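You operate a simulated robot arm through the tools that you are given. There is no shell and no other tool. Be economical: measure what you need, move in short steps, check, and stop when the job is done.

Carry out the task below with a simulated robot arm. There is one attempt and no reset: what you move stays moved.

TASK
Put the purple dumbbell on the top of the dresser away on the top of the black wall shelf.

The check looks at the end state, three seconds after you hand in, the way a careful person would. Anything else that was tipped, shoved, dropped, spilled or broken makes it a failure.

THE ROBOT
A 6-joint arm with a two-finger parallel gripper, fixed in place. Base frame: the origin is at the foot of the arm, x ahead of it, y to its left, z up; the work surface is at about z = 800. Readings come in mm, rad, newtons and seconds.
With the tool pointing down near the work surface it reaches from about 340 to 760 mm from the base axis. Its first joint turns from -1.152 to 1.152 rad. Payload 2.45 kg.
The TCP is the grasp point between the finger pads, 24 mm short of the fingertips. In the tool frame z runs along the fingers and y along their closing line. Largest opening 68 mm; finger width 17, thickness 10; the body of the gripper, 40 by 70 mm, starts 41 mm behind the TCP.
Orientation is that of the tool frame in the base frame, as a unit quaternion [x, y, z, w]. With the fingers straight down and closing along the base's y, the tool's x points along the base's -x, its y along +y and its z along -z.

THE INTERFACE
- The arm moves only by the tool move_arm. Its argument "rows" is a list of rows, each an object of numbers (a shift or turn left out is 0, a gripper value left out holds the last): "x", "y", "z": the shift along the base's x, y, z in units of 500 mm (1.0 is 500 mm); "ax", "ay", "az": the turn, a rotation vector about the base's x, y, z in units of 120 degrees (1.0 is 120 degrees); "grip": the opening, from 0 (shut) to 1 (fully open). In form: [{"x": .., "y": .., "z": .., "ax": .., "ay": .., "az": .., "grip": ..}, ...]. A call has 1 to 12 rows; each row is the pose to reach, as a shift and turn from the pose commanded when the call began. A call with a number of a shift or a turn outside -1 to 1 is refused whole. Each row takes 0.2 s and may step no farther than 50 mm and 0.15 rad from the row before; otherwise, or with a gripper value out of range, the whole call is refused. Where a pose cannot be reached the arm comes as near as it can. A force on the tool above 40 N (or 10 N above the force at the start of the call, whichever is more), or a blocked arm, ends the call early, and 0.2 s more pass. The fingers move at their own pace (about 108 mm/s each) and stop on an object; they squeeze with about 33 N. The grip force told is the motor's: it shows also when the fingers shut on nothing. Time passes only in rows, and 0.2 s behind the last, so rows that repeat a pose let the fingers close. The reply holds the time, the measured pose of the TCP, the force on the tool along the base axes, the opening and the grip force, in the units named above and with some noise.
- Cameras (640 x 400 px; columns grow to the right, rows downward): "scene" is fixed at [171.9, 444.6, 1435.4]; the picture's right is [-0.53, -0.85, 0.00], its down [-0.71, 0.44, -0.55] and it looks along [0.47, -0.29, -0.83] (base axes); focal length 358 px, centre (320, 200). "wrist" rides on the gripper at [84, 11, -75] in the tool frame; the picture's right is [-0.13, 0.99, 0.00], its down [-0.60, -0.08, -0.79] and it looks along [-0.79, -0.10, 0.61] (tool axes); focal length 251 px, centre (320, 200). There is no depth. A picture from a camera that has moved, and an enlarged one, comes with that camera's place and axes in the base frame and with its lens.
- capture(camera): a new picture of that camera. The clock stands still meanwhile.
- inspect(camera, box): a new picture of the part [left, top, right, bottom] of that camera's present view, enlarged. The clock stands still meanwhile.
- job_done(): hands the job in; it is judged then, once.

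Work in short steps. Places have to be worked out from the pictures, the camera data and where the tool is seen: move nearer, look again, correct. Check each grasp and each placing, and mend what went wrong. You have 90 turns and 38 pictures in all, those below and enlarged ones among them. Open the gripper and draw the arm clear of the work before you hand the job in, unless the task says otherwise; then end with one line.

The tools are called after "Request:" by a JSON object that holds its "method" and its "body". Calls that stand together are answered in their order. move_arm: Moves the arm, as the interface text tells. Its arguments: {"type":"object","properties":{"rows":{"type":"array"}},"required":["rows"]} The other tools are called the same way: capture (camera) takes a picture; inspect (camera, box) takes an enlarged picture of a part of a camera's view; job_done () hands the job in.

At the start:

```text
clock: 0.0
tcp_pos: [401.0, 171.5, 1028.1]
ee_rot: [0.0, 1.0, 0.002, 0.0]
wrist_force: [-0.3, 0.1, 0.7]
finger_gap: 68.0
grasp_force: 0.1
```

scene: 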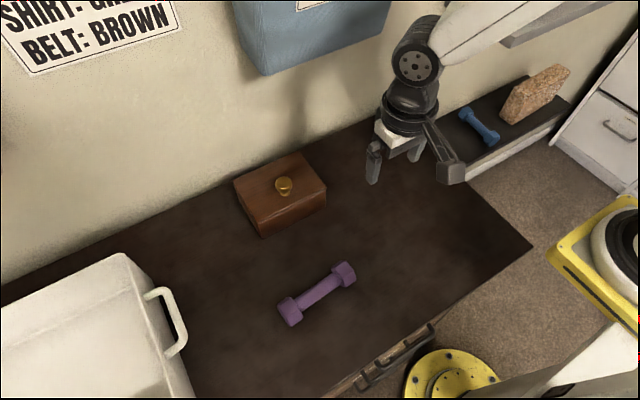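
wrist: 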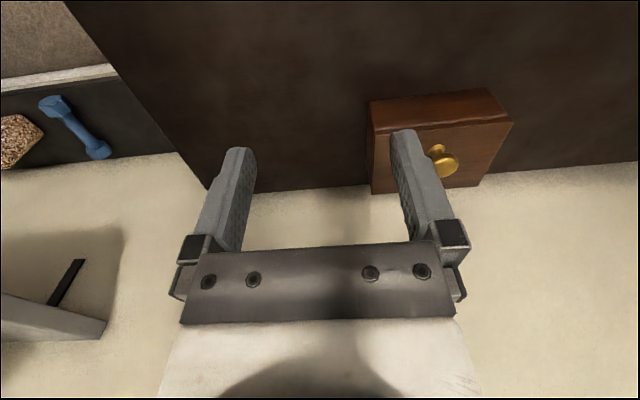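

The purple dumbbell looks to lie along y near (357, 337), and the shelf with the blue dumbbell is at y of about -350. I'll enlarge both to measure them.

Request:
{"method": "inspect", "body": {"camera": "scene", "box": [400, 40, 640, 190]}}

Request:
{"method": "inspect", "body": {"camera": "scene", "box": [240, 240, 400, 340]}}

```text
2.67 times, centred on (520, 115) of scene
camera zoom: at [171.9, 444.6, 1435.4], right [-0.53, -0.85, 0.0], down [-0.71, 0.44, -0.55], along [0.47, -0.29, -0.83], focal length 955 px, centre (-213, 427)
```

zoom: 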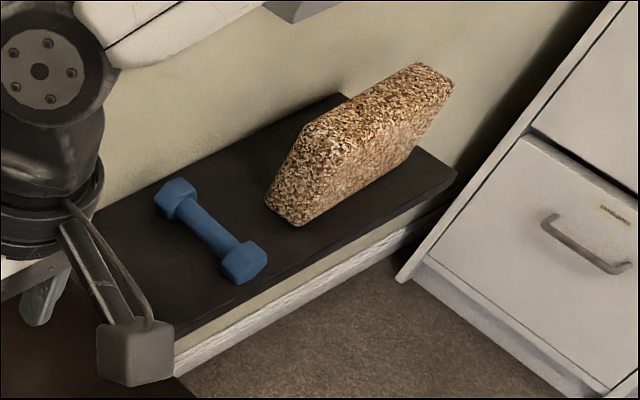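

```text
4.00 times, centred on (320, 290) of scene
camera zoom: at [171.9, 444.6, 1435.4], right [-0.53, -0.85, 0.0], down [-0.71, 0.44, -0.55], along [0.47, -0.29, -0.83], focal length 1432 px, centre (320, -160)
```

zoom: 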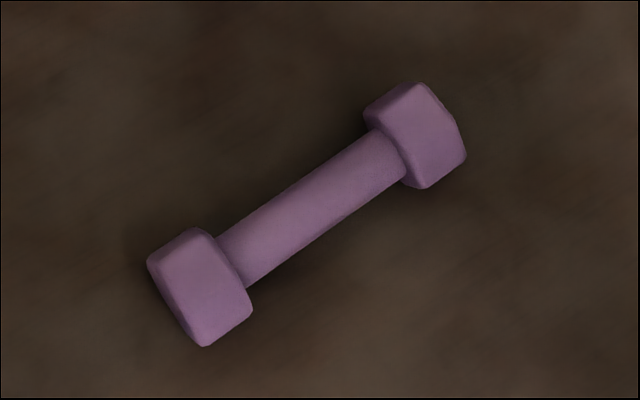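

Purple handle: centre about (356, 336, 821), roughly 25 mm thick, nearly along y. I'll go above it at z = 960 and yaw about +92.7° so the fingers close along x.

Request:
{"method": "move_arm", "body": {"rows": [{"x": -0.0075, "y": 0.0274, "z": -0.0113, "az": 0.0644, "grip": 1}, {"x": -0.015, "y": 0.0548, "z": -0.0227, "az": 0.1288}, {"x": -0.0225, "y": 0.0823, "z": -0.034, "az": 0.1931}, {"x": -0.03, "y": 0.1097, "z": -0.0453, "az": 0.2575}, {"x": -0.0375, "y": 0.1371, "z": -0.0567, "az": 0.3219}, {"x": -0.045, "y": 0.1645, "z": -0.068, "az": 0.3863}, {"x": -0.0525, "y": 0.1919, "z": -0.0793, "az": 0.4506}, {"x": -0.06, "y": 0.2193, "z": -0.0907, "az": 0.515}, {"x": -0.0675, "y": 0.2468, "z": -0.102, "az": 0.5794}, {"x": -0.075, "y": 0.2742, "z": -0.1133, "az": 0.6438}, {"x": -0.0825, "y": 0.3016, "z": -0.1247, "az": 0.7081}, {"x": -0.09, "y": 0.329, "z": -0.136, "az": 0.7725}]}}

Request:
{"method": "capture", "body": {"camera": "wrist"}}

Request:
{"method": "capture", "body": {"camera": "scene"}}

```text
clock: 2.6
tcp_pos: [356.1, 334.4, 960.1]
ee_rot: [0.724, -0.69, 0.0, 0.001]
wrist_force: [-0.8, -1.0, -0.2]
finger_gap: 67.8
grasp_force: 0.0
```

```text
33 pictures are left
camera wrist: at [348.3, 251.1, 1034.9], right [-1.0, 0.08, 0.0], down [0.05, 0.61, 0.79], along [0.06, 0.79, -0.61], focal length 251 px, centre (320, 200)
```

wrist: 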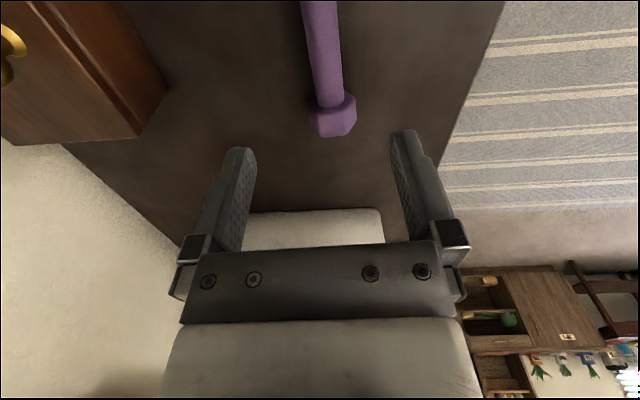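

```text
32 pictures are left
```

scene: 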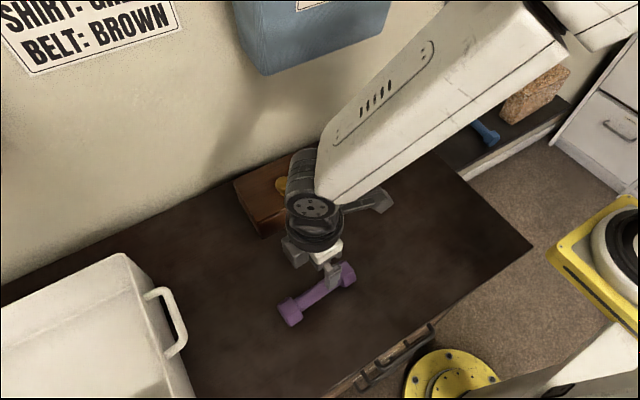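

The wrist view puts the handle at x of about 350, y of about 335, turned a few degrees more. I descend to z = 830, which leaves the tips about 6 mm clear of the top.

Request:
{"method": "move_arm", "body": {"rows": [{"x": -0.004, "y": 0.003, "z": -0.08, "az": 0.0125}, {"x": -0.008, "y": 0.003, "z": -0.15, "az": 0.0125}, {"x": -0.008, "y": 0.003, "z": -0.2, "az": 0.0125}, {"x": -0.008, "y": 0.003, "z": -0.24, "az": 0.0125}, {"x": -0.008, "y": 0.003, "z": -0.26, "az": 0.0125}]}}

Request:
{"method": "inspect", "body": {"camera": "scene", "box": [240, 220, 400, 340]}}

```text
clock: 3.8
tcp_pos: [351.0, 337.4, 829.3]
ee_rot: [0.733, -0.681, -0.002, 0.0]
wrist_force: [0.1, 0.3, -0.7]
finger_gap: 68.2
grasp_force: 0.1
```

```text
3.33 times, centred on (320, 280) of scene
camera zoom: at [171.9, 444.6, 1435.4], right [-0.53, -0.85, 0.0], down [-0.71, 0.44, -0.55], along [0.47, -0.29, -0.83], focal length 1194 px, centre (320, -67)
```

zoom: 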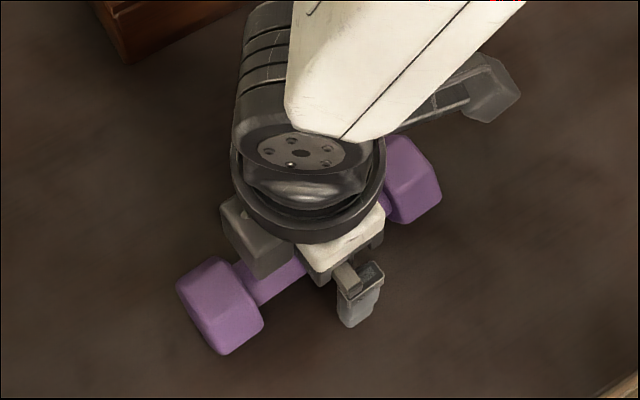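

The fingers straddle the handle near its middle, so I close them.

Request:
{"method": "move_arm", "body": {"rows": [{"grip": 0}, {"grip": 0}, {"grip": 0}, {"grip": 0}]}}

```text
clock: 4.8
tcp_pos: [352.6, 336.8, 829.9]
ee_rot: [0.732, -0.681, 0.0, 0.0]
wrist_force: [4.8, -0.6, 1.7]
finger_gap: 24.4
grasp_force: 33.6
```

The gap stopped at 24.4 mm with full force, so the handle is held. I lift it straight up 150 mm.

Request:
{"method": "move_arm", "body": {"rows": [{"z": 0.04}, {"z": 0.1}, {"z": 0.18}, {"z": 0.26}, {"z": 0.34}, {"z": 0.34}]}}

Request:
{"method": "capture", "body": {"camera": "scene"}}

```text
clock: 6.2
tcp_pos: [351.4, 337.6, 1002.5]
ee_rot: [0.732, -0.681, 0.0, 0.0]
wrist_force: [0.3, -0.3, -4.9]
finger_gap: 24.4
grasp_force: 32.4
```

```text
30 pictures are left
```

scene: 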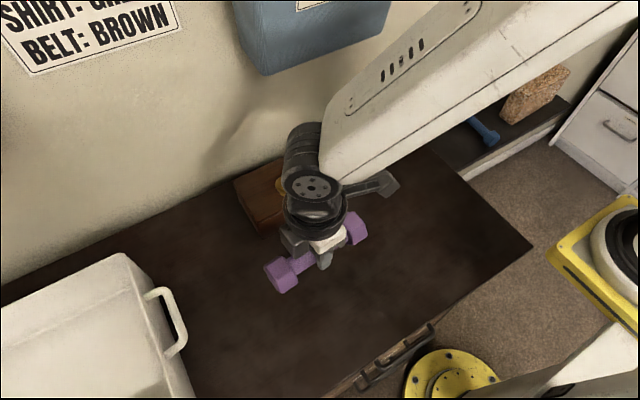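

It is held level. Now I carry it at z of about 1000 to around (400, -100), yawing back so the fingers close along y, and then look at the shelf with the wrist camera.

Request:
{"method": "move_arm", "body": {"rows": [{"x": 0.008, "y": -0.073, "az": -0.0654, "grip": 0}, {"x": 0.016, "y": -0.146, "az": -0.1308}, {"x": 0.024, "y": -0.219, "az": -0.1962}, {"x": 0.032, "y": -0.292, "az": -0.2617}, {"x": 0.04, "y": -0.365, "az": -0.3271}, {"x": 0.048, "y": -0.438, "az": -0.3925}, {"x": 0.056, "y": -0.511, "az": -0.4579}, {"x": 0.064, "y": -0.584, "az": -0.5233}, {"x": 0.072, "y": -0.657, "az": -0.5888}, {"x": 0.08, "y": -0.73, "az": -0.6542}, {"x": 0.088, "y": -0.803, "az": -0.7196}, {"x": 0.096, "y": -0.876, "az": -0.785}]}}

Request:
{"method": "capture", "body": {"camera": "wrist"}}

Request:
{"method": "capture", "body": {"camera": "scene"}}

```text
clock: 8.8
tcp_pos: [401.0, -98.8, 998.7]
ee_rot: [0.0, 1.0, 0.002, 0.0]
wrist_force: [0.1, -0.1, -5.5]
finger_gap: 24.6
grasp_force: 32.8
```

```text
29 pictures are left
camera wrist: at [314.6, -88.6, 1073.9], right [0.13, 0.99, 0.0], down [0.6, -0.08, 0.79], along [0.79, -0.1, -0.61], focal length 251 px, centre (320, 200)
```

wrist: 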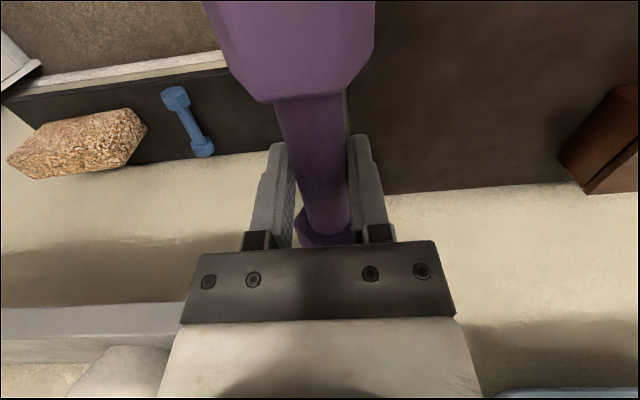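

```text
28 pictures are left
```

scene: 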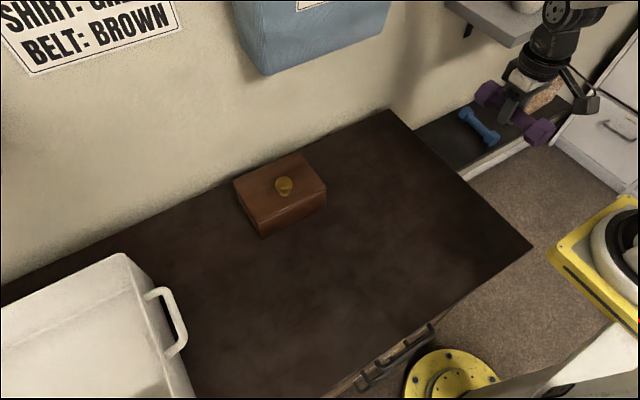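

The black shelf top works out near z = 620, x of about 505–690, with the blue dumbbell at y of about -392. A grey shelf hangs higher up, so I enlarge that region to place it and plan a clear path.

Request:
{"method": "inspect", "body": {"camera": "scene", "box": [400, 0, 640, 150]}}

Request:
{"method": "inspect", "body": {"camera": "wrist", "box": [0, 40, 320, 240]}}

```text
2.67 times, centred on (520, 75) of scene
camera zoom: at [171.9, 444.6, 1435.4], right [-0.53, -0.85, 0.0], down [-0.71, 0.44, -0.55], along [0.47, -0.29, -0.83], focal length 955 px, centre (-213, 533)
```

zoom: 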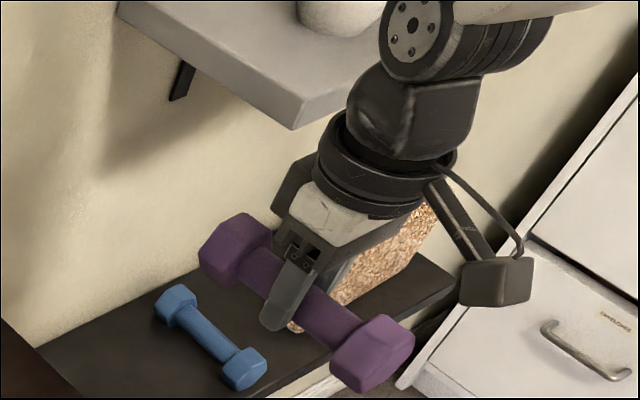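

```text
2.00 times, centred on (160, 140) of wrist
camera zoom: at [314.6, -88.6, 1073.9], right [0.13, 0.99, 0.0], down [0.6, -0.08, 0.79], along [0.79, -0.1, -0.61], focal length 503 px, centre (640, 320)
```

zoom: 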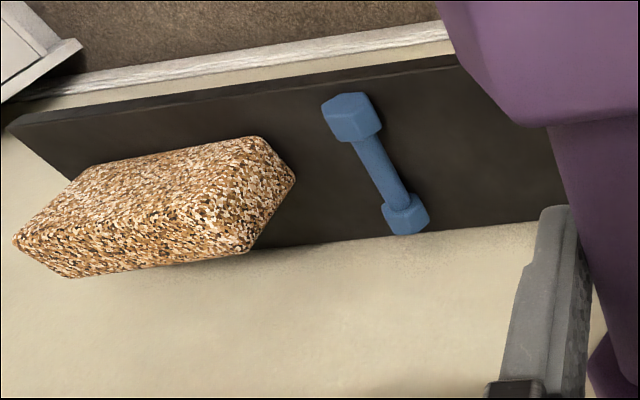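

The grey shelf overhead spans about x 523–710, y below -214, z of about 1012, directly over much of the black shelf. I need to see whether the black shelf extends left of y = -214, so I shift the camera to y of about -260, staying in front of the grey shelf.

Request:
{"method": "move_arm", "body": {"rows": [{"y": -0.08, "x": -0.01}, {"y": -0.16, "x": -0.02}, {"y": -0.24, "x": -0.03}, {"y": -0.32, "x": -0.04}, {"y": -0.32, "x": -0.04}]}}

Request:
{"method": "capture", "body": {"camera": "wrist"}}

Request:
{"method": "capture", "body": {"camera": "scene"}}

```text
clock: 10.0
tcp_pos: [379.1, -262.4, 999.8]
ee_rot: [0.0, 1.0, 0.001, 0.001]
wrist_force: [0.1, -0.8, -4.9]
finger_gap: 24.4
grasp_force: 32.5
```

```text
25 pictures are left
camera wrist: at [294.2, -250.8, 1074.9], right [0.13, 0.99, 0.0], down [0.6, -0.08, 0.79], along [0.79, -0.1, -0.61], focal length 251 px, centre (320, 200)
```

wrist: 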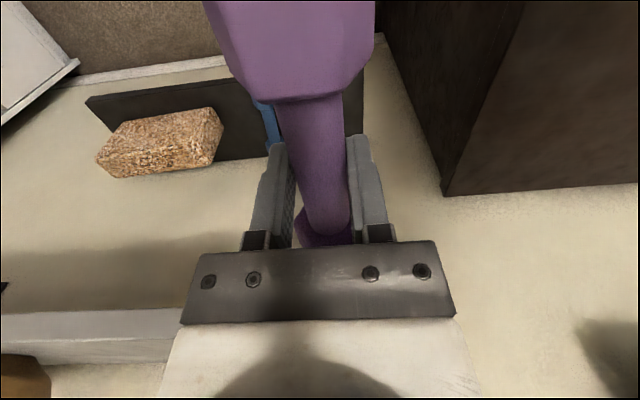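

```text
24 pictures are left
```

scene: 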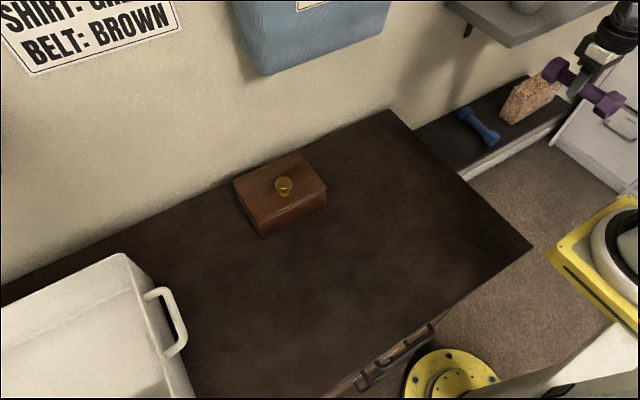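

The shelf's left edge is at y of about -200, so the free spot at y of about -285 lies wholly under the grey shelf and the tool must come in from the front, pitched back about 22°. To keep the dumbbell level, I'll set it down on a clear part of the dresser and regrasp it with the tool pitched. First I move above (430, 20).

Request:
{"method": "move_arm", "body": {"rows": [{"x": 0.0, "y": 0.08}, {"x": 0.02, "y": 0.16}, {"x": 0.04, "y": 0.24}, {"x": 0.06, "y": 0.32}, {"x": 0.08, "y": 0.4}, {"x": 0.1, "y": 0.48}, {"x": 0.1, "y": 0.56}, {"x": 0.1, "y": 0.56, "z": -0.08}, {"x": 0.1, "y": 0.56, "z": -0.16}, {"x": 0.1, "y": 0.56, "z": -0.24}, {"x": 0.1, "y": 0.56, "z": -0.3}, {"x": 0.1, "y": 0.56, "z": -0.3}]}}

Request:
{"method": "capture", "body": {"camera": "scene"}}

```text
clock: 12.6
tcp_pos: [428.7, 18.6, 850.3]
ee_rot: [0.0, 1.0, 0.002, 0.0]
wrist_force: [0.3, 1.0, -4.9]
finger_gap: 24.5
grasp_force: 33.1
```

```text
23 pictures are left
```

scene: 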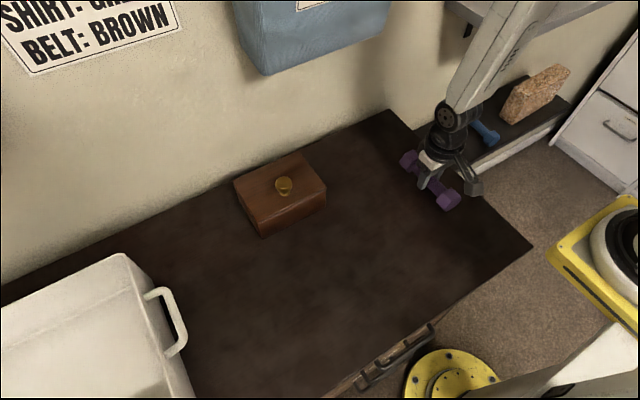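

It is 20 mm above the dresser with clear surface all round. I lower it to rest, open partly, and rise.

Request:
{"method": "move_arm", "body": {"rows": [{"z": -0.02}, {"z": -0.034}, {"z": -0.04}, {"z": -0.04}]}}

```text
clock: 13.6
tcp_pos: [429.7, 20.4, 830.9]
ee_rot: [0.0, 1.0, 0.0, 0.0]
wrist_force: [0.4, -0.5, -4.9]
finger_gap: 24.5
grasp_force: 33.1
```

The weight is still on the tool, so I lower in small bits until it rests.

Request:
{"method": "move_arm", "body": {"rows": [{"z": -0.002}, {"z": -0.004}, {"z": -0.004}]}}

```text
clock: 14.4
tcp_pos: [430.4, 19.0, 828.5]
ee_rot: [0.001, 1.0, 0.001, 0.0]
wrist_force: [-2.6, 0.1, 7.5]
finger_gap: 24.4
grasp_force: 33.0
stopped in row 3: the force on the tool passed its limit (the readings are from after the stop); the commanded pose is now the measured one
```

It is resting now. I open the gripper and rise 90 mm.

Request:
{"method": "move_arm", "body": {"rows": [{"grip": 1}, {"grip": 1}, {"grip": 1}, {"z": 0.05}, {"z": 0.1}, {"z": 0.18}]}}

Request:
{"method": "inspect", "body": {"camera": "scene", "box": [360, 100, 520, 220]}}

Request:
{"method": "capture", "body": {"camera": "wrist"}}

```text
clock: 15.8
tcp_pos: [429.9, 18.7, 917.7]
ee_rot: [0.0, 1.0, 0.001, 0.001]
wrist_force: [-0.3, 1.1, 0.4]
finger_gap: 68.3
grasp_force: 0.1
```

```text
3.33 times, centred on (440, 160) of scene
camera zoom: at [171.9, 444.6, 1435.4], right [-0.53, -0.85, 0.0], down [-0.71, 0.44, -0.55], along [0.47, -0.29, -0.83], focal length 1194 px, centre (-80, 333)
```

zoom: 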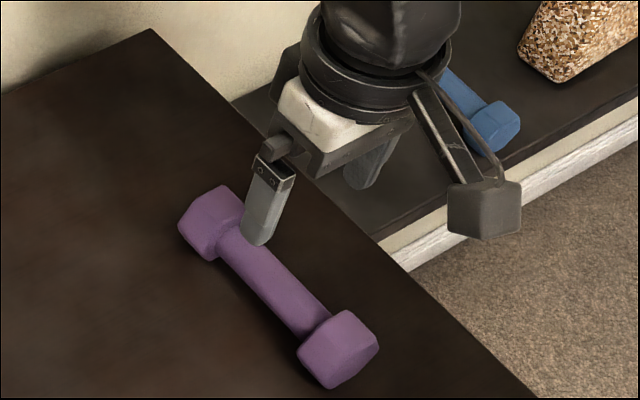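

```text
21 pictures are left
camera wrist: at [344.0, 29.5, 992.4], right [0.13, 0.99, 0.0], down [0.6, -0.08, 0.79], along [0.79, -0.1, -0.61], focal length 251 px, centre (320, 200)
```

wrist: 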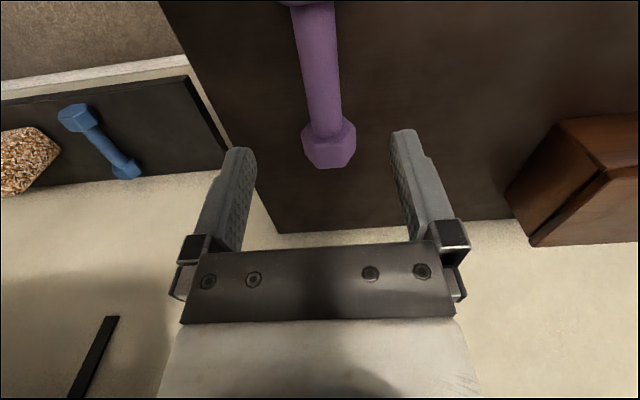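

The dumbbell stands undisturbed, centred about (435, 18.5). I now pitch the tool 22° (fingers pointing forward and down) and descend again.

Request:
{"method": "move_arm", "body": {"rows": [{"ay": -0.06, "grip": 1}, {"ay": -0.12, "x": 0.005}, {"ay": -0.1833, "x": 0.01}, {"ay": -0.1833, "x": 0.01}]}}

Request:
{"method": "inspect", "body": {"camera": "scene", "box": [360, 80, 520, 220]}}

```text
clock: 16.8
tcp_pos: [434.1, 20.1, 918.9]
ee_rot: [0.001, 0.981, 0.0, 0.193]
wrist_force: [1.1, -0.1, 0.5]
finger_gap: 68.0
grasp_force: 0.1
```

```text
2.86 times, centred on (440, 150) of scene
camera zoom: at [171.9, 444.6, 1435.4], right [-0.53, -0.85, 0.0], down [-0.71, 0.44, -0.55], along [0.47, -0.29, -0.83], focal length 1023 px, centre (-23, 343)
```

zoom: 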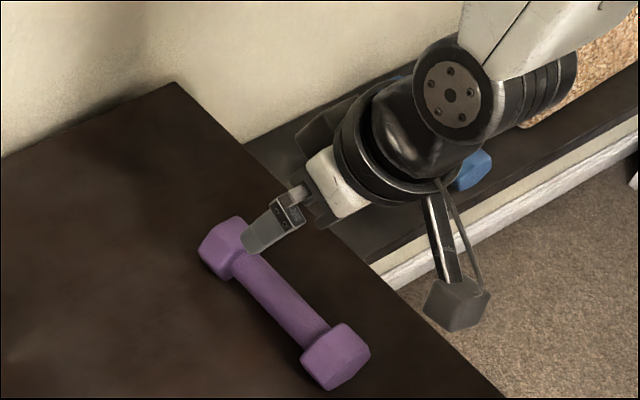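

The pitch is right. I descend to z = 830.

Request:
{"method": "move_arm", "body": {"rows": [{"z": -0.06}, {"z": -0.11}, {"z": -0.15}, {"z": -0.176}, {"z": -0.176}]}}

Request:
{"method": "inspect", "body": {"camera": "scene", "box": [360, 100, 520, 220]}}

```text
clock: 18.0
tcp_pos: [435.9, 19.4, 832.6]
ee_rot: [0.0, 0.981, 0.002, 0.193]
wrist_force: [-0.1, 0.4, 0.2]
finger_gap: 68.0
grasp_force: 0.0
```

```text
3.33 times, centred on (440, 160) of scene
camera zoom: at [171.9, 444.6, 1435.4], right [-0.53, -0.85, 0.0], down [-0.71, 0.44, -0.55], along [0.47, -0.29, -0.83], focal length 1194 px, centre (-80, 333)
```

zoom: 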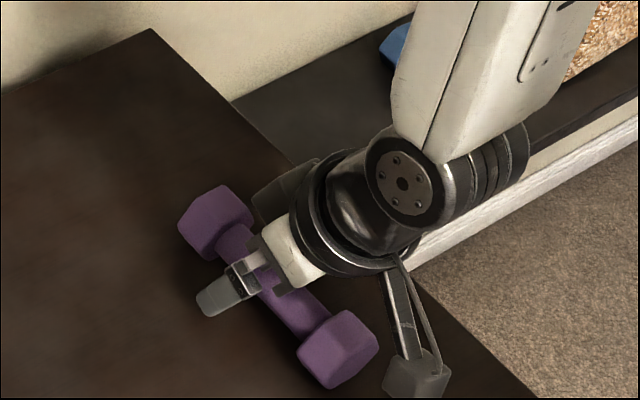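

The fingers straddle the handle well. The forearm looks steep though, so for more clearance to the grey shelf I increase the pitch to about 34° here (the gripper body still clears the near head), then check.

Request:
{"method": "move_arm", "body": {"rows": [{"ay": -0.05}, {"ay": -0.1}, {"ay": -0.1}]}}

Request:
{"method": "capture", "body": {"camera": "wrist"}}

```text
clock: 18.8
tcp_pos: [434.7, 19.0, 831.7]
ee_rot: [0.0, 0.956, 0.0, 0.294]
wrist_force: [-0.5, -0.2, 0.5]
finger_gap: 67.8
grasp_force: 0.1
```

```text
18 pictures are left
camera wrist: at [322.0, 30.3, 846.6], right [0.11, 0.99, 0.07], down [0.05, -0.08, 1.0], along [0.99, -0.1, -0.06], focal length 251 px, centre (320, 200)
```

wrist: 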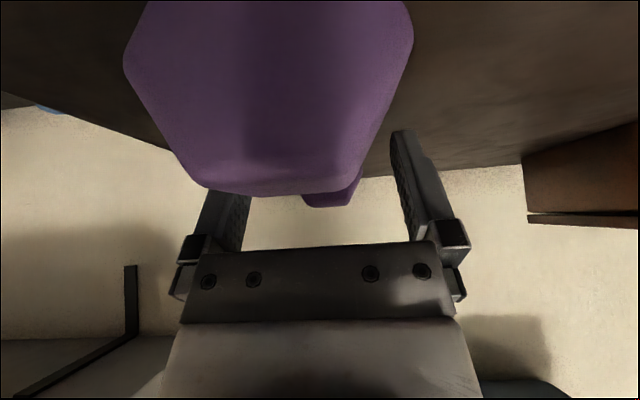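

The body clears the near head. I close the grip and check the hold.

Request:
{"method": "move_arm", "body": {"rows": [{"grip": 0}, {"grip": 0}, {"grip": 0}, {"grip": 0}, {"z": 0.04}, {"z": 0.1}, {"z": 0.18}, {"z": 0.26}, {"z": 0.26}]}}

Request:
{"method": "capture", "body": {"camera": "scene"}}

```text
clock: 20.8
tcp_pos: [446.6, 21.0, 958.0]
ee_rot: [0.0, 0.956, 0.001, 0.292]
wrist_force: [0.0, 0.2, -4.6]
finger_gap: 24.7
grasp_force: 32.9
out of reach, approached as far as the arm can: row 8, 9
```

```text
17 pictures are left
```

scene: 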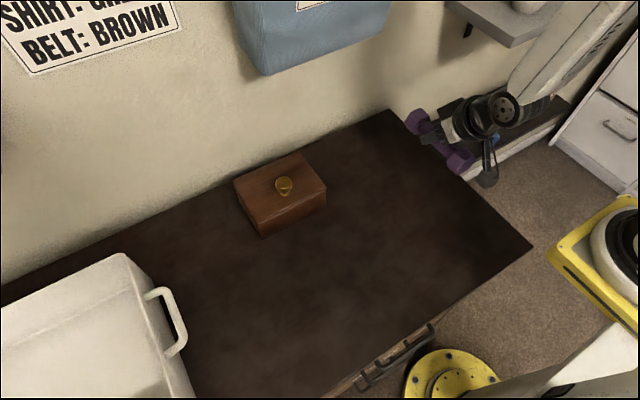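

It is held level at the 34° pitch. I swing across to (405, -285) at about z = 900, clear of the dresser edge and in front of both shelves.

Request:
{"method": "move_arm", "body": {"rows": [{"x": -0.005, "y": -0.08, "z": -0.02}, {"x": -0.01, "y": -0.16, "z": -0.04}, {"x": -0.02, "y": -0.24, "z": -0.06}, {"x": -0.035, "y": -0.32, "z": -0.08}, {"x": -0.05, "y": -0.4, "z": -0.1}, {"x": -0.065, "y": -0.48, "z": -0.116}, {"x": -0.08, "y": -0.56, "z": -0.116}, {"x": -0.084, "y": -0.612, "z": -0.116}, {"x": -0.084, "y": -0.612, "z": -0.116}]}}

Request:
{"method": "capture", "body": {"camera": "scene"}}

Request:
{"method": "capture", "body": {"camera": "wrist"}}

```text
clock: 22.8
tcp_pos: [406.3, -285.1, 900.0]
ee_rot: [0.001, 0.956, 0.001, 0.294]
wrist_force: [-0.6, -0.3, -4.5]
finger_gap: 24.4
grasp_force: 32.6
```

```text
16 pictures are left
```

scene: 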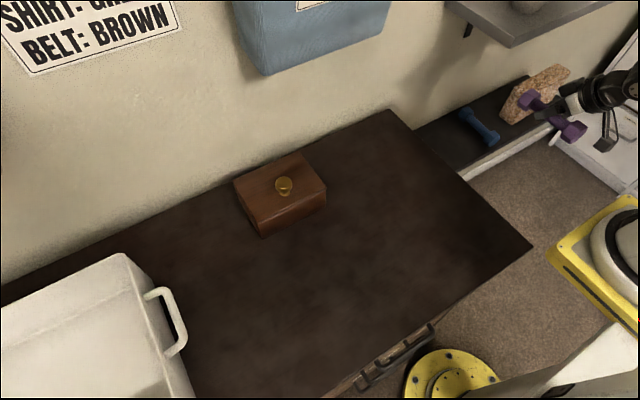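

```text
15 pictures are left
camera wrist: at [293.1, -273.9, 915.5], right [0.11, 0.99, 0.07], down [0.06, -0.08, 1.0], along [0.99, -0.1, -0.06], focal length 251 px, centre (320, 200)
```

wrist: 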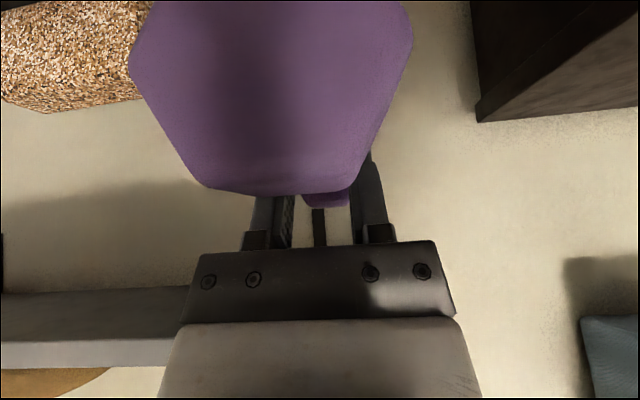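

Clear on all sides. I descend to z = 710, which keeps the dumbbell bottom well above the black shelf top at about 620.

Request:
{"method": "move_arm", "body": {"rows": [{"z": -0.08}, {"z": -0.16}, {"z": -0.24}, {"z": -0.32}, {"z": -0.38}, {"z": -0.38}]}}

Request:
{"method": "capture", "body": {"camera": "wrist"}}

Request:
{"method": "inspect", "body": {"camera": "scene", "box": [400, 40, 640, 190]}}

```text
clock: 24.2
tcp_pos: [406.9, -284.8, 708.7]
ee_rot: [-0.001, 0.956, 0.001, 0.294]
wrist_force: [0.4, -0.3, -4.8]
finger_gap: 24.5
grasp_force: 33.3
```

```text
14 pictures are left
camera wrist: at [293.5, -274.7, 723.9], right [0.11, 0.99, 0.07], down [0.05, -0.08, 1.0], along [0.99, -0.1, -0.06], focal length 251 px, centre (320, 200)
```

wrist: 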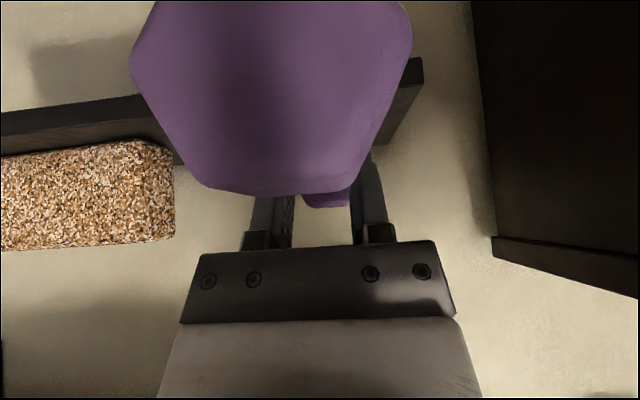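

```text
2.67 times, centred on (520, 115) of scene
camera zoom: at [172.0, 444.6, 1435.4], right [-0.53, -0.85, 0.0], down [-0.71, 0.44, -0.55], along [0.47, -0.29, -0.83], focal length 955 px, centre (-213, 427)
```

zoom: 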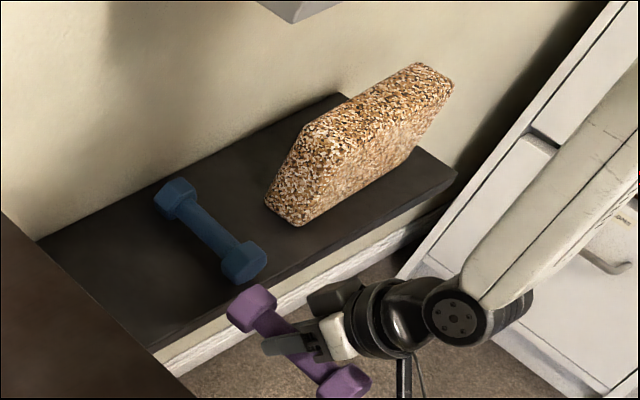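

The shelf front edge measures x of about 514 and top z of about 619, consistent with before. I move forward 120 mm over the shelf at this height and check.

Request:
{"method": "move_arm", "body": {"rows": [{"x": 0.06}, {"x": 0.12}, {"x": 0.18}, {"x": 0.24}, {"x": 0.24}]}}

Request:
{"method": "capture", "body": {"camera": "scene"}}

```text
clock: 25.4
tcp_pos: [524.4, -286.4, 708.7]
ee_rot: [0.001, 0.956, 0.001, 0.293]
wrist_force: [0.3, -1.0, -4.9]
finger_gap: 24.6
grasp_force: 32.8
```

```text
12 pictures are left
```

scene: 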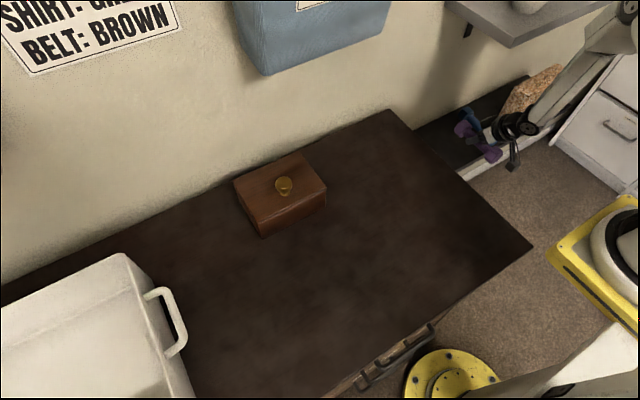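

The forearm looks steep near the grey shelf's front edge, so I enlarge that area before going further in.

Request:
{"method": "inspect", "body": {"camera": "scene", "box": [440, 0, 640, 180]}}

```text
2.22 times, centred on (540, 90) of scene
camera zoom: at [172.0, 444.6, 1435.4], right [-0.53, -0.85, 0.0], down [-0.71, 0.44, -0.55], along [0.47, -0.29, -0.83], focal length 796 px, centre (-169, 444)
```

zoom: 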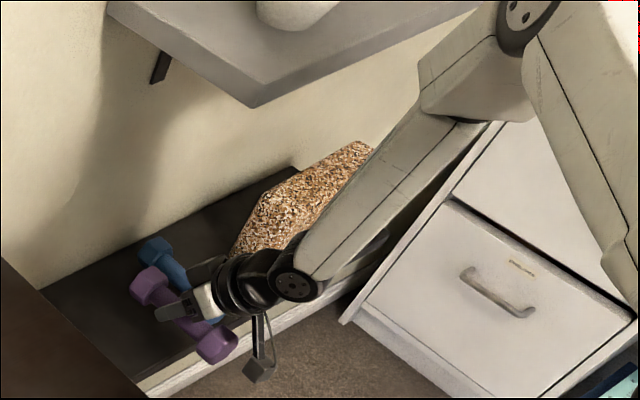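

Working from this view, the elbow block sits near x of about 423, roughly 100 mm in front of the grey shelf edge (x = 523), and the next 68 mm forward should leave about 75 mm. I advance to x = 592 slowly.

Request:
{"method": "move_arm", "body": {"rows": [{"x": 0.04}, {"x": 0.08}, {"x": 0.11}, {"x": 0.135}, {"x": 0.135}]}}

Request:
{"method": "inspect", "body": {"camera": "scene", "box": [400, 0, 640, 180]}}

```text
clock: 26.6
tcp_pos: [594.5, -284.1, 709.9]
ee_rot: [-0.001, 0.956, 0.002, 0.293]
wrist_force: [0.4, 0.7, -5.2]
finger_gap: 24.5
grasp_force: 33.2
```

```text
2.22 times, centred on (520, 90) of scene
camera zoom: at [172.0, 444.6, 1435.4], right [-0.53, -0.85, 0.0], down [-0.71, 0.44, -0.55], along [0.47, -0.29, -0.83], focal length 796 px, centre (-124, 444)
```

zoom: 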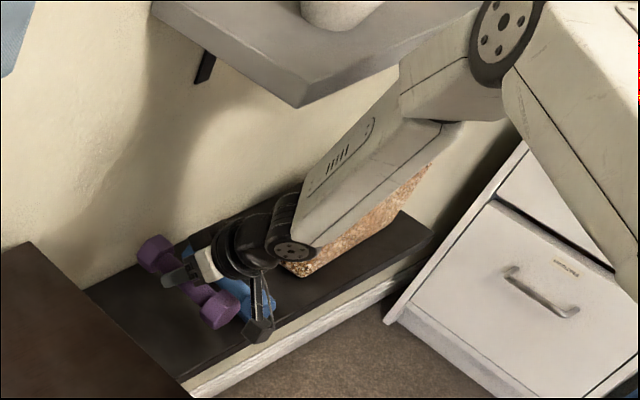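

No contact, all clear. I lower 45 mm toward the surface.

Request:
{"method": "move_arm", "body": {"rows": [{"z": -0.04}, {"z": -0.07}, {"z": -0.09}, {"z": -0.09}]}}

Request:
{"method": "inspect", "body": {"camera": "scene", "box": [400, 60, 560, 180]}}

```text
clock: 27.6
tcp_pos: [592.3, -284.3, 664.2]
ee_rot: [0.0, 0.956, 0.001, 0.294]
wrist_force: [-0.1, -0.3, -6.2]
finger_gap: 24.2
grasp_force: 33.1
```

```text
3.33 times, centred on (480, 120) of scene
camera zoom: at [172.0, 444.6, 1435.4], right [-0.53, -0.85, 0.0], down [-0.71, 0.44, -0.55], along [0.47, -0.29, -0.83], focal length 1194 px, centre (-213, 467)
```

zoom: 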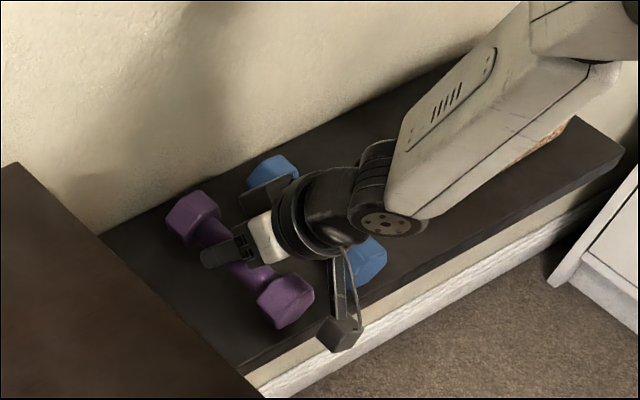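

The dumbbell hangs within the shelf's depth and clear of the blue one. I lower in small steps until contact.

Request:
{"method": "move_arm", "body": {"rows": [{"z": -0.008}, {"z": -0.014}, {"z": -0.018}, {"z": -0.022}, {"z": -0.026}, {"z": -0.03}]}}

```text
clock: 29.0
tcp_pos: [593.1, -286.6, 652.1]
ee_rot: [0.0, 0.955, 0.003, 0.295]
wrist_force: [-15.8, 7.1, 19.8]
finger_gap: 24.6
grasp_force: 32.9
stopped in row 6: the force on the tool passed its limit (the readings are from after the stop); the commanded pose is now the measured one
```

Contact at z of about 652, as predicted. I ease up 1 mm to relieve the load, check, and then open.

Request:
{"method": "move_arm", "body": {"rows": [{"z": 0.002}, {"z": 0.002}]}}

Request:
{"method": "inspect", "body": {"camera": "scene", "box": [420, 90, 520, 165]}}

```text
clock: 29.6
tcp_pos: [592.7, -284.7, 652.2]
ee_rot: [-0.001, 0.956, 0.002, 0.294]
wrist_force: [-1.5, 1.0, 0.1]
finger_gap: 24.6
grasp_force: 32.7
```

```text
5.33 times, centred on (470, 128) of scene
camera zoom: at [171.9, 444.6, 1435.4], right [-0.53, -0.85, 0.0], down [-0.71, 0.44, -0.55], along [0.47, -0.29, -0.83], focal length 1910 px, centre (-480, 587)
```

zoom: 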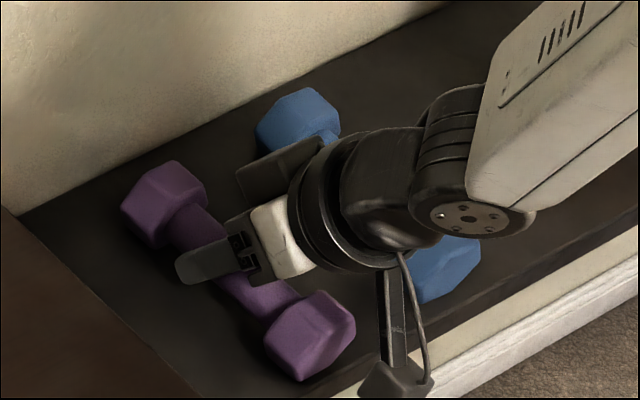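

The load is off and the dumbbell sits flat on the shelf. I open and withdraw along the tool axis (back and up).

Request:
{"method": "move_arm", "body": {"rows": [{"grip": 0.85}, {"grip": 0.85}, {"grip": 0.85}, {"x": -0.01, "z": 0.02}, {"x": -0.03, "z": 0.06}, {"x": -0.06, "z": 0.1}, {"x": -0.08, "z": 0.13}]}}

Request:
{"method": "inspect", "body": {"camera": "scene", "box": [400, 70, 540, 175]}}

```text
clock: 31.2
tcp_pos: [552.7, -285.8, 718.5]
ee_rot: [0.0, 0.956, 0.002, 0.295]
wrist_force: [0.6, 0.4, -0.4]
finger_gap: 58.0
grasp_force: 0.1
```

```text
3.81 times, centred on (470, 122) of scene
camera zoom: at [171.9, 444.6, 1435.4], right [-0.53, -0.85, 0.0], down [-0.71, 0.44, -0.55], along [0.47, -0.29, -0.83], focal length 1364 px, centre (-251, 495)
```

zoom: 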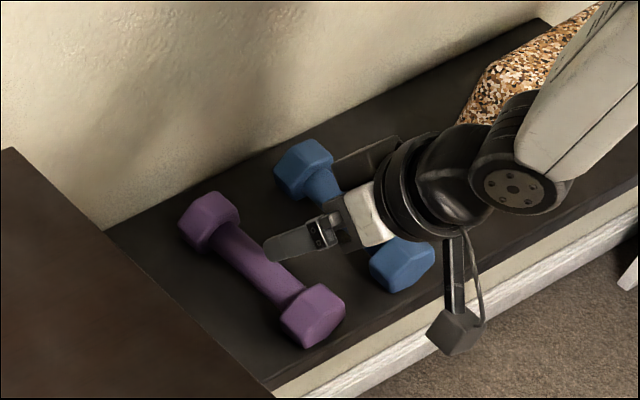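

Released cleanly, with the dumbbell lying level on the shelf. I pull straight back out from under the grey shelf, then up.

Request:
{"method": "move_arm", "body": {"rows": [{"x": -0.07}, {"x": -0.14}, {"x": -0.21}, {"x": -0.28}, {"x": -0.3, "z": 0.08}, {"x": -0.3, "z": 0.16}, {"x": -0.3, "z": 0.24}, {"x": -0.3, "z": 0.32}, {"x": -0.3, "z": 0.32}]}}

Request:
{"method": "capture", "body": {"camera": "scene"}}

Request:
{"method": "inspect", "body": {"camera": "scene", "box": [400, 50, 600, 180]}}

```text
clock: 33.2
tcp_pos: [404.3, -285.1, 876.9]
ee_rot: [-0.001, 0.956, 0.002, 0.294]
wrist_force: [-0.1, 0.3, -0.7]
finger_gap: 57.7
grasp_force: 0.0
```

```text
6 pictures are left
```

scene: 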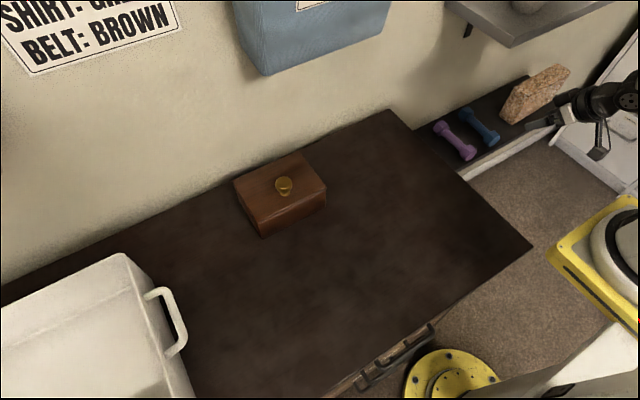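

```text
3.08 times, centred on (500, 115) of scene
camera zoom: at [171.9, 444.6, 1435.4], right [-0.53, -0.85, 0.0], down [-0.71, 0.44, -0.55], along [0.47, -0.29, -0.83], focal length 1102 px, centre (-234, 462)
```

zoom: 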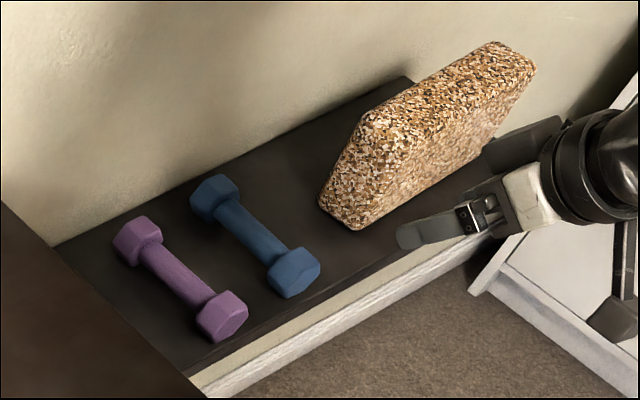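

The purple dumbbell rests flat on the black shelf beside the blue one, nothing else has moved, and the arm is clear with the gripper open, so I hand in.

Request:
{"method": "job_done", "body": {}}

```text
The job is handed in.
```

The purple dumbbell is on top of the black wall shelf, lying flat beside the blue one; nothing else was moved, and the arm is clear with its gripper open.
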